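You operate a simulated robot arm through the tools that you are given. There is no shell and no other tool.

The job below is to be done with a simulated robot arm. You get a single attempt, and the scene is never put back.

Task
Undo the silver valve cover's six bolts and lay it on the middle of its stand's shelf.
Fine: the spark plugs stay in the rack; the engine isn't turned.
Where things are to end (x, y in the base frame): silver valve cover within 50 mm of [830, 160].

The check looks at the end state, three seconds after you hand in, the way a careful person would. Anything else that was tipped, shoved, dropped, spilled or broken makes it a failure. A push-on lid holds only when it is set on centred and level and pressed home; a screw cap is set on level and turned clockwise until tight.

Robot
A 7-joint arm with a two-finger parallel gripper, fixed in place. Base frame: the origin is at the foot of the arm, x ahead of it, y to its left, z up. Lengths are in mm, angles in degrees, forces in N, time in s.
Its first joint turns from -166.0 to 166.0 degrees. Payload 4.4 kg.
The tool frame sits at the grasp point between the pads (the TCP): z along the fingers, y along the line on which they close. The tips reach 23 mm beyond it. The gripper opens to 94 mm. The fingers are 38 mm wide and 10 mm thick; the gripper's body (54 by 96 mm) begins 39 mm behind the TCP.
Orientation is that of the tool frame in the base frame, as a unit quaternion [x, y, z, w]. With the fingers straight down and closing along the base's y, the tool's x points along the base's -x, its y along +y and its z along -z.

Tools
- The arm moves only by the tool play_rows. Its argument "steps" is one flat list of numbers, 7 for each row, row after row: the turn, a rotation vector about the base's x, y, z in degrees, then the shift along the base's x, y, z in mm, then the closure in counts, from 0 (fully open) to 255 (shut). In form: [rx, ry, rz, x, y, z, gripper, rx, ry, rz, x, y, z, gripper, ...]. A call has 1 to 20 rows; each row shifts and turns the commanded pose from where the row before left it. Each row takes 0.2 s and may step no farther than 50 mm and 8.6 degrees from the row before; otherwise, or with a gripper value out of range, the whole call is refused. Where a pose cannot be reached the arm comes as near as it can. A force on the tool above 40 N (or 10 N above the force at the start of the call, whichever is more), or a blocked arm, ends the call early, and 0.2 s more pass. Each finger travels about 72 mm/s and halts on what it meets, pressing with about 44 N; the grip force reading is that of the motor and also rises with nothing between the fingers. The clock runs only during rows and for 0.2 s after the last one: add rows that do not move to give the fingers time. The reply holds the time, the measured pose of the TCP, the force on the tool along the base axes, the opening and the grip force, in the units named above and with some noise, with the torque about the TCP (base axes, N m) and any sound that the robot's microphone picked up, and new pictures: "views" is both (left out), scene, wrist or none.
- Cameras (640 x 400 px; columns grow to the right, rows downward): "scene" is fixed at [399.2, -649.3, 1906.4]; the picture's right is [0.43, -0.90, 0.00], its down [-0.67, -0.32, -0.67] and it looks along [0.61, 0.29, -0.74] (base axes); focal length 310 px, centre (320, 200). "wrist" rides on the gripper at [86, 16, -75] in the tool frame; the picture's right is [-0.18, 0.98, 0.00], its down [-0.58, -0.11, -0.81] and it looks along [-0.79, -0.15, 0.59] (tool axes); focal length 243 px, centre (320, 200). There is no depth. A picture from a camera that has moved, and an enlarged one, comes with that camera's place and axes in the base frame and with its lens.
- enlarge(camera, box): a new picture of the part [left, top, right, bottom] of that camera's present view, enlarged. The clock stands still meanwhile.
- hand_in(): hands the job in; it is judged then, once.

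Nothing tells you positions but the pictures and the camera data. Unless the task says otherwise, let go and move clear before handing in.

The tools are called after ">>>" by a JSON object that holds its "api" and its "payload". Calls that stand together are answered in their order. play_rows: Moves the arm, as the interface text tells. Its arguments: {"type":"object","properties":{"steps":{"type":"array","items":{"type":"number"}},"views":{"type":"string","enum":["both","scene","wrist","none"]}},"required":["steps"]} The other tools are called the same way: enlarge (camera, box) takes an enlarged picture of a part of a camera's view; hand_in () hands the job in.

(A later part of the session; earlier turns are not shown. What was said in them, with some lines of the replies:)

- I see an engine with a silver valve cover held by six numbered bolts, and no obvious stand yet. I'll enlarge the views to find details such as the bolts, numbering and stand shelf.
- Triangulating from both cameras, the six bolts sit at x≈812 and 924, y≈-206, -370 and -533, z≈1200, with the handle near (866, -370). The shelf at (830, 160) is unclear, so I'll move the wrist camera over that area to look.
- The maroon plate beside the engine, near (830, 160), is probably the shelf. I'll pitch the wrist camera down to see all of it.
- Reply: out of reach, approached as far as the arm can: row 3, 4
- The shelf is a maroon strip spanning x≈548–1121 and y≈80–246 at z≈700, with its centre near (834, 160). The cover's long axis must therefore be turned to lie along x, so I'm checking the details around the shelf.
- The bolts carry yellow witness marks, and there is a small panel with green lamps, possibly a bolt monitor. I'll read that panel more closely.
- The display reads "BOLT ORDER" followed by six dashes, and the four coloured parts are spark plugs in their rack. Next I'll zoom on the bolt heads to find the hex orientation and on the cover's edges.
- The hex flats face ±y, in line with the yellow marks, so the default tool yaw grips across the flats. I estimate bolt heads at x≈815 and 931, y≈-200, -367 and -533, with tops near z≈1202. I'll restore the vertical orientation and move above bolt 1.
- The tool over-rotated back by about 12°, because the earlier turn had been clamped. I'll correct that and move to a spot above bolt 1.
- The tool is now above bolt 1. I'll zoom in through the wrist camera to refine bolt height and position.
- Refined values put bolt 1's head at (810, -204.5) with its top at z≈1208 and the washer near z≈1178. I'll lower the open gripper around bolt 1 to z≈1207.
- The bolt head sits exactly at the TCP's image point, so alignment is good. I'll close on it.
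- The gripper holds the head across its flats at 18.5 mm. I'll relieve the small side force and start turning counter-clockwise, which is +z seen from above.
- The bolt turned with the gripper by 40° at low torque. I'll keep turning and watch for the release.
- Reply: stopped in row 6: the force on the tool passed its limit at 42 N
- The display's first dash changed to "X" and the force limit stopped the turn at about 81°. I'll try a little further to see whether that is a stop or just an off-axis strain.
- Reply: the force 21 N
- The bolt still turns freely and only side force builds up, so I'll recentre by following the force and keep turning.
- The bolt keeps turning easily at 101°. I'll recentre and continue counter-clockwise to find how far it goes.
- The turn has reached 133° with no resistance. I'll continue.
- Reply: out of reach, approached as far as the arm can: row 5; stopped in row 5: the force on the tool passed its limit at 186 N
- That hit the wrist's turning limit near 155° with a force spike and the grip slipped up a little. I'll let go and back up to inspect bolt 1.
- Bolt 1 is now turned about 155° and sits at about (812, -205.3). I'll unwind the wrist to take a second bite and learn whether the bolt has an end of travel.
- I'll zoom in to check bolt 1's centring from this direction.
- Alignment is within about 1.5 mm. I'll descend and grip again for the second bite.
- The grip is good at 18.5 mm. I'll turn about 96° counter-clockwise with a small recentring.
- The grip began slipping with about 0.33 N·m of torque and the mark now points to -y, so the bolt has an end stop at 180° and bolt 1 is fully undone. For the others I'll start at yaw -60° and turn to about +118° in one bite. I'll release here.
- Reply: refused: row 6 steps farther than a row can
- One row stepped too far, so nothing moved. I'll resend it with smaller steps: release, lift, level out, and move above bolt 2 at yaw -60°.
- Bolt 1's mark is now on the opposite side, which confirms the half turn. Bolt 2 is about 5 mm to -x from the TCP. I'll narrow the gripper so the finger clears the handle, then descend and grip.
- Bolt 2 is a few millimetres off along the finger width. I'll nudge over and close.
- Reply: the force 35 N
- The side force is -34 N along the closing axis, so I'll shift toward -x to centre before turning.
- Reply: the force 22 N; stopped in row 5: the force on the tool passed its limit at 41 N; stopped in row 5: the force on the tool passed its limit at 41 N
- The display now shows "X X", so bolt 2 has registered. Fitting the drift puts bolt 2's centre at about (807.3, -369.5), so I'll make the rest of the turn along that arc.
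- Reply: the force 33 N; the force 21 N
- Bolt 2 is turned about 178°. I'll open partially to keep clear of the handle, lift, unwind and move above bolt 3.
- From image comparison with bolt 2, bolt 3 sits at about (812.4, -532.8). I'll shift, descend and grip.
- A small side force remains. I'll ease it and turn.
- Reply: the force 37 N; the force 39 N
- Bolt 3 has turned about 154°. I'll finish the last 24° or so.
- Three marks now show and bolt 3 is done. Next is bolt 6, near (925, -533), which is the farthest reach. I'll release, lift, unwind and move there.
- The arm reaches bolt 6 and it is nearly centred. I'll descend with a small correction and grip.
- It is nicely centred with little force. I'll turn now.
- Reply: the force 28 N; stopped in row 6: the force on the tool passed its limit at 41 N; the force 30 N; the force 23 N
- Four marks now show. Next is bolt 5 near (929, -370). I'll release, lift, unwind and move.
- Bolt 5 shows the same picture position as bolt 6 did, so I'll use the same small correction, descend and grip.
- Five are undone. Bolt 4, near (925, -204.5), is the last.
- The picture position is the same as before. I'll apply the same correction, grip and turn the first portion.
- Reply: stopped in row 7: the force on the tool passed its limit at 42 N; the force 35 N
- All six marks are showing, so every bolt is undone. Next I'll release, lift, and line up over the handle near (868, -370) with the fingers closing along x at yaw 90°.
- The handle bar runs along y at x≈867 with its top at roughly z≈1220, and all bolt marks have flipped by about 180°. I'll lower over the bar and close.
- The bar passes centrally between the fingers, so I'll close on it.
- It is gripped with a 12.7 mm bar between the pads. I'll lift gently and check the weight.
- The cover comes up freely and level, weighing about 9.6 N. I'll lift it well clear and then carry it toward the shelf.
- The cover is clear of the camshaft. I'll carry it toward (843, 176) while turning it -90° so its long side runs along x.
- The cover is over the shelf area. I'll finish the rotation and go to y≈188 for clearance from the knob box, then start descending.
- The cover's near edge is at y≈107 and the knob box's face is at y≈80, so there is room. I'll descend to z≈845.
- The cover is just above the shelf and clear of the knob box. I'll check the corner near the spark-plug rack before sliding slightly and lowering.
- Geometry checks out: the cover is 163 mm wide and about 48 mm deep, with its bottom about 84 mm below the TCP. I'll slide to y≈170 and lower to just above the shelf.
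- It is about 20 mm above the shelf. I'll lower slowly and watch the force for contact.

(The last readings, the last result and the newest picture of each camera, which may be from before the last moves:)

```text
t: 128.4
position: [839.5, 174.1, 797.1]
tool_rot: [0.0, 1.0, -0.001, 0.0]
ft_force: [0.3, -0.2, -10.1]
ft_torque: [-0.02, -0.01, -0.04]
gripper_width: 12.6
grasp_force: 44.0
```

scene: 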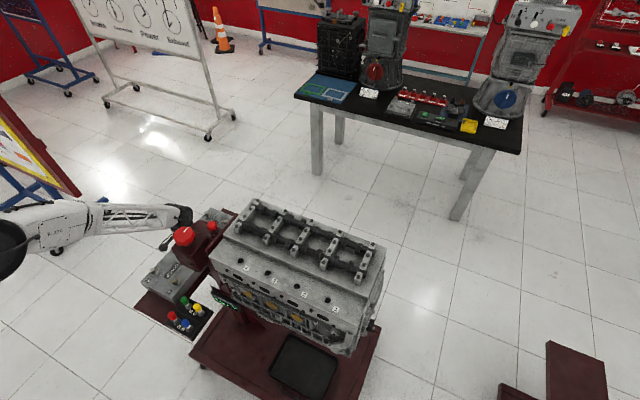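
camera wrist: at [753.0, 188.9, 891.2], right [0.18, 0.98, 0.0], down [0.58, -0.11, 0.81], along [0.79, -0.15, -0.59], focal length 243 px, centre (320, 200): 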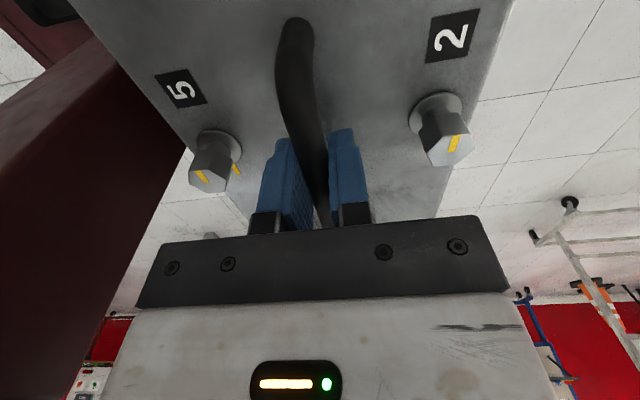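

>>> {"api": "play_rows", "payload": {"steps": [0, 0, 0, 0, 0, -1.5, 255, 0, 0, 0, 0, 0, -1.5, 255, 0, 0, 0, 0, 0, -1, 255, 0, 0, 0, 0, 0, -1, 255, 0, 0, 0, 0, 0, 0, 255], "views": "scene"}}

>>> {"api": "enlarge", "payload": {"camera": "scene", "box": [130, 250, 210, 310]}}

```text
t: 129.6
position: [840.1, 172.8, 792.4]
tool_rot: [-0.001, 1.0, -0.001, 0.0]
ft_force: [0.5, 1.0, -9.3]
ft_torque: [-0.03, -0.03, -0.02]
gripper_width: 12.5
grasp_force: 43.4
```

scene: 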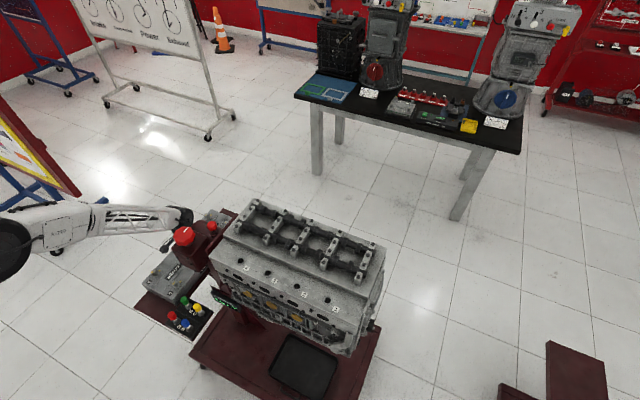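

```text
6.67 times, centred on (170, 280) of scene
camera zoom: at [399.2, -649.3, 1906.4], right [0.43, -0.9, 0.0], down [-0.67, -0.32, -0.67], along [0.61, 0.29, -0.74], focal length 2066 px, centre (1320, -333)
```

zoom: 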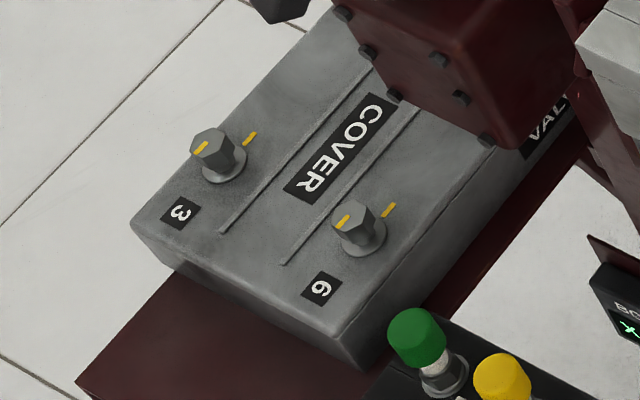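

No contact yet at z=792. I'll continue the slow descent.

>>> {"api": "play_rows", "payload": {"steps": [0, 0, 0, 0, 0, -1.5, 255, 0, 0, 0, 0, 0, -1.5, 255, 0, 0, 0, 0, 0, -1, 255, 0, 0, 0, 0, 0, -1, 255, 0, 0, 0, 0, 0, 0, 255], "views": "none"}}

```text
t: 130.8
position: [841.1, 173.0, 788.9]
tool_rot: [0.0, 1.0, -0.002, 0.002]
ft_force: [13.1, -1.9, 32.2]
ft_torque: [0.02, -0.07, 0.06]
gripper_width: 12.9
grasp_force: 44.2
```

Contact was made at about z=790. I'll back off the pressure slightly, then look before releasing.

>>> {"api": "play_rows", "payload": {"steps": [0, 0, 0, 0, 0, 1, 255, 0, 0, 0, 0, 0, 0.8, 255, 0, 0, 0, 0, 0, 0, 255], "views": "both"}}

>>> {"api": "enlarge", "payload": {"camera": "scene", "box": [130, 250, 210, 310]}}

>>> {"api": "enlarge", "payload": {"camera": "scene", "box": [180, 190, 260, 250]}}

```text
t: 131.6
position: [839.1, 173.5, 787.5]
tool_rot: [0.0, 1.0, -0.002, -0.001]
ft_force: [3.3, 4.5, 3.1]
ft_torque: [0.0, -0.71, 0.02]
gripper_width: 12.2
grasp_force: 43.8
camera wrist: at [751.8, 189.5, 862.1], right [0.18, 0.98, 0.0], down [0.58, -0.1, 0.81], along [0.79, -0.15, -0.59], focal length 243 px, centre (320, 200)
```

scene: 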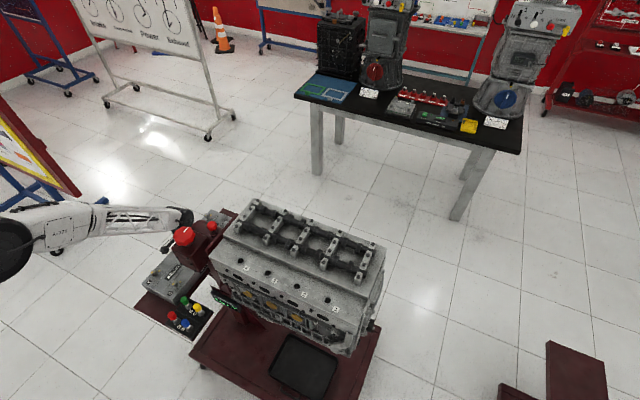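
wrist: 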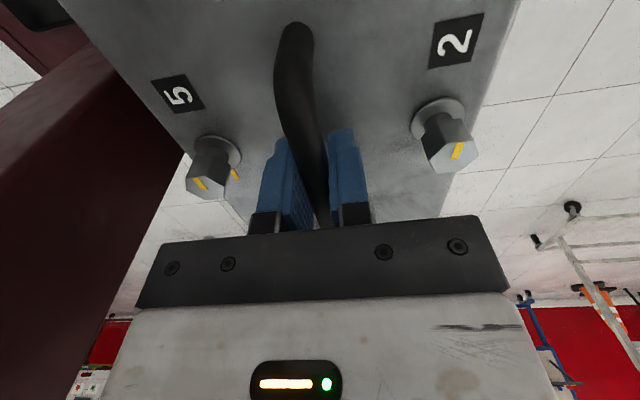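

```text
6.67 times, centred on (170, 280) of scene
camera zoom: at [399.2, -649.3, 1906.4], right [0.43, -0.9, 0.0], down [-0.67, -0.32, -0.67], along [0.61, 0.29, -0.74], focal length 2066 px, centre (1320, -333)
```

zoom: 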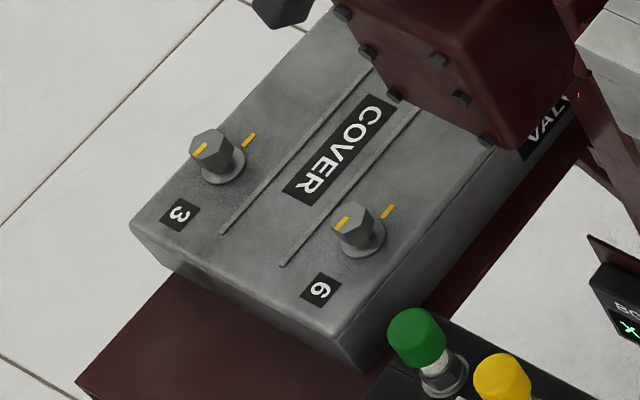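

```text
6.67 times, centred on (220, 220) of scene
camera zoom: at [399.2, -649.3, 1906.4], right [0.43, -0.9, 0.0], down [-0.67, -0.32, -0.67], along [0.61, 0.29, -0.74], focal length 2066 px, centre (987, 67)
```

zoom: 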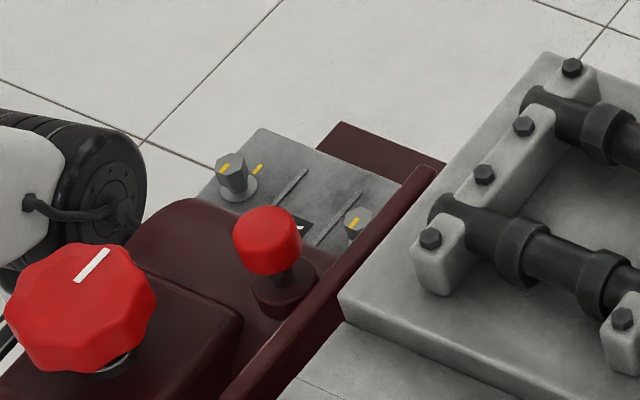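

The cover is now fully supported by the shelf, since the vertical force is near zero or slightly positive. I'll open the fingers partially and rise a little to check.

>>> {"api": "play_rows", "payload": {"steps": [0, 0, 0, 0, 0, 0, 200, 0, 0, 0, 0, 0, 0, 160, 0, 0, 0, 0, 0, 0, 125, 0, 0, 0, 0, 0, 0, 125, 0, 0, 0, 0, 0, 0, 125], "views": "both"}}

>>> {"api": "enlarge", "payload": {"camera": "scene", "box": [130, 250, 210, 310]}}

```text
t: 132.8
position: [840.3, 173.5, 788.8]
tool_rot: [0.0, 1.0, -0.002, 0.0]
ft_force: [0.2, -0.7, -0.8]
ft_torque: [-0.01, 0.01, 0.01]
gripper_width: 47.8
grasp_force: 0.0
camera wrist: at [752.6, 189.5, 863.4], right [0.18, 0.98, 0.0], down [0.58, -0.11, 0.81], along [0.79, -0.15, -0.59], focal length 243 px, centre (320, 200)
```

scene: 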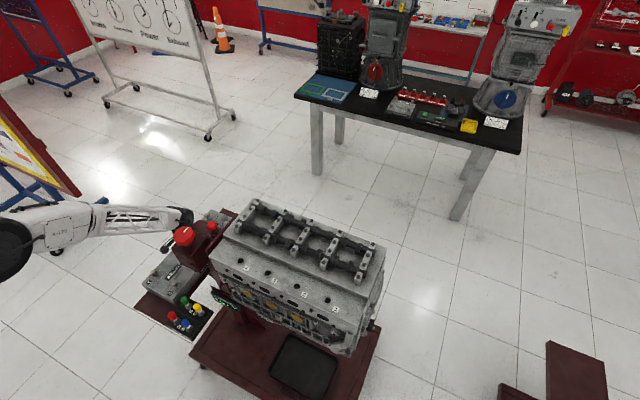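
wrist: 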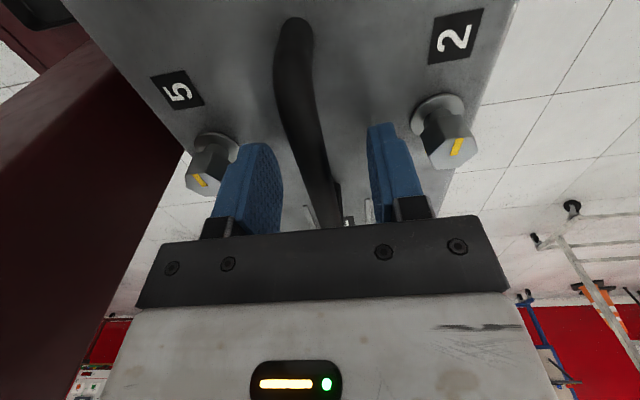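

```text
6.67 times, centred on (170, 280) of scene
camera zoom: at [399.2, -649.3, 1906.4], right [0.43, -0.9, 0.0], down [-0.67, -0.32, -0.67], along [0.61, 0.29, -0.74], focal length 2066 px, centre (1320, -333)
```

zoom: 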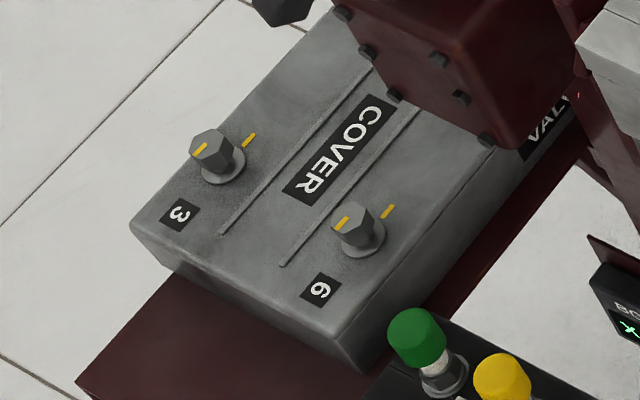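

The cover rests stably on the shelf at about (840, 173). I'll rise straight up clear of it, drifting slightly to +y past the knob box.

>>> {"api": "play_rows", "payload": {"steps": [0, 0, 0, 0, 0, 15, 125, 0, 0, 0, 0, 0, 30, 125, 0, 0, 0, 0, 0, 35, 125, 0, 0, 0, 0, 8, 35, 125, 0, 0, 0, 0, 8, 40, 125, 0, 0, 0, 0, 0, 45, 125, 0, 0, 0, 0, 0, 45, 125, 0, 0, 0, 0, 0, 45, 125, 0, 0, 0, 0, 0, 45, 125, 0, 0, 0, 0, 0, 45, 125, 0, 0, 0, 0, 0, 45, 125, 0, 0, 0, -20, 0, 40, 125, 0, 0, 0, -30, 0, 30, 125, 0, 0, 0, -40, 0, 20, 125, 0, 0, 0, 0, 0, 0, 125], "views": "both"}}

>>> {"api": "enlarge", "payload": {"camera": "scene", "box": [110, 190, 290, 330]}}

>>> {"api": "enlarge", "payload": {"camera": "wrist", "box": [160, 0, 480, 160]}}

```text
t: 136.0
position: [750.8, 189.9, 1304.2]
tool_rot: [-0.001, 1.0, -0.002, 0.0]
ft_force: [-0.2, 0.4, 0.1]
ft_torque: [0.01, 0.02, 0.02]
gripper_width: 48.1
grasp_force: 0.1
camera wrist: at [662.9, 206.0, 1379.0], right [0.18, 0.98, 0.0], down [0.58, -0.11, 0.81], along [0.79, -0.15, -0.59], focal length 243 px, centre (320, 200)
```

scene: 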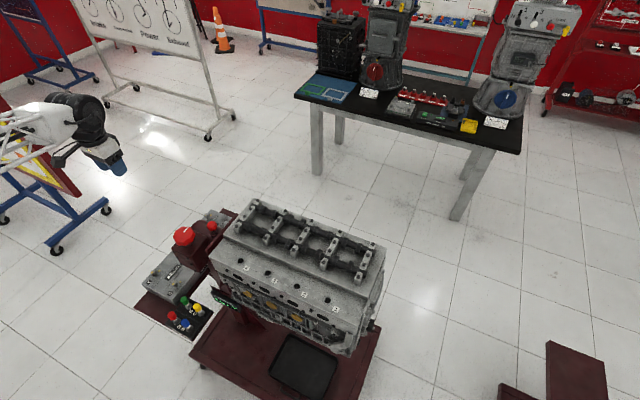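
wrist: 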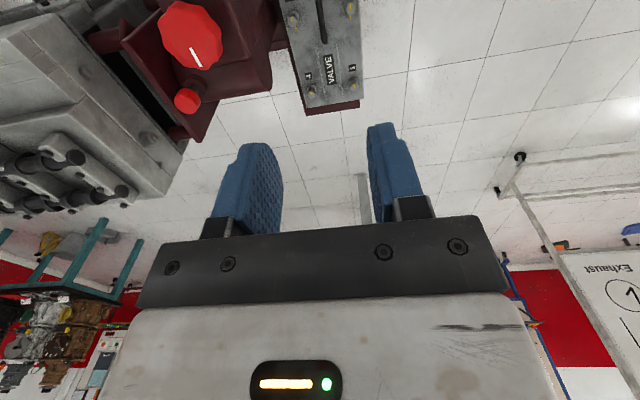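

```text
2.86 times, centred on (200, 260) of scene
camera zoom: at [399.2, -649.3, 1906.4], right [0.43, -0.9, 0.0], down [-0.67, -0.32, -0.67], along [0.61, 0.29, -0.74], focal length 886 px, centre (663, 29)
```

zoom: 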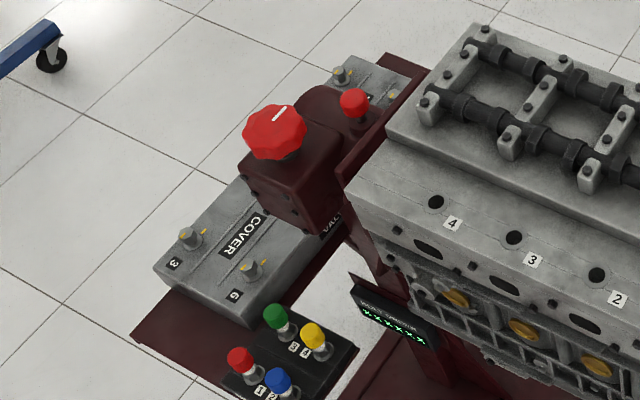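

```text
2.00 times, centred on (320, 80) of wrist
camera zoom: at [662.9, 206.0, 1379.0], right [0.18, 0.98, 0.0], down [0.58, -0.11, 0.81], along [0.79, -0.15, -0.59], focal length 485 px, centre (320, 440)
```

zoom: 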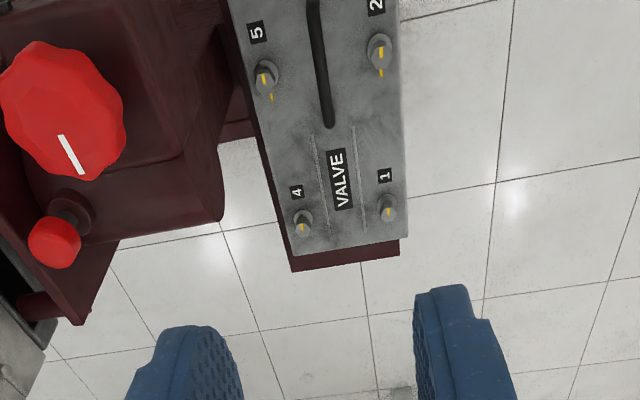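

The cover lies flat on the shelf at about (840, 173), within about 17 mm of the target. All six bolts are undone, the spark plugs and knob look undisturbed, and the arm is clear. I'm handing in.

>>> {"api": "hand_in", "payload": {}}

```text
The job is handed in.
```

The valve cover's six bolts are undone and the cover is lying flat on its stand's shelf. Its centre is at about (840, 173), roughly 17 mm from the target and well inside the 50 mm limit. I handed the job in with the arm clear; no result has come back.

- **Bolts:** Bolt 1 came to a stop at half a turn counter-clockwise. I turned the other five about as far, and the cover then lifted off freely.
- **Bolt order display:** The "BOLT ORDER" panel showed an X for each bolt I undid. I don't know if that means "done" or "wrong order". The task gave no order, so I went 1, 2, 3, 6, 5, 4.
- **Force spike:** While turning bolt 1 the wrist hit its turning limit, with a brief force of 186 N, and the grip slipped up slightly. I saw no damage, and the bolt finished its turn normally on the second grip.
- **Position on the shelf:** I set the cover slightly to +y to clear the knob box and spark plug rack. It overhangs the shelf's +y edge by about 15 mm.
- **Surroundings:** The spark plugs, the knob and the engine look untouched in the last pictures.
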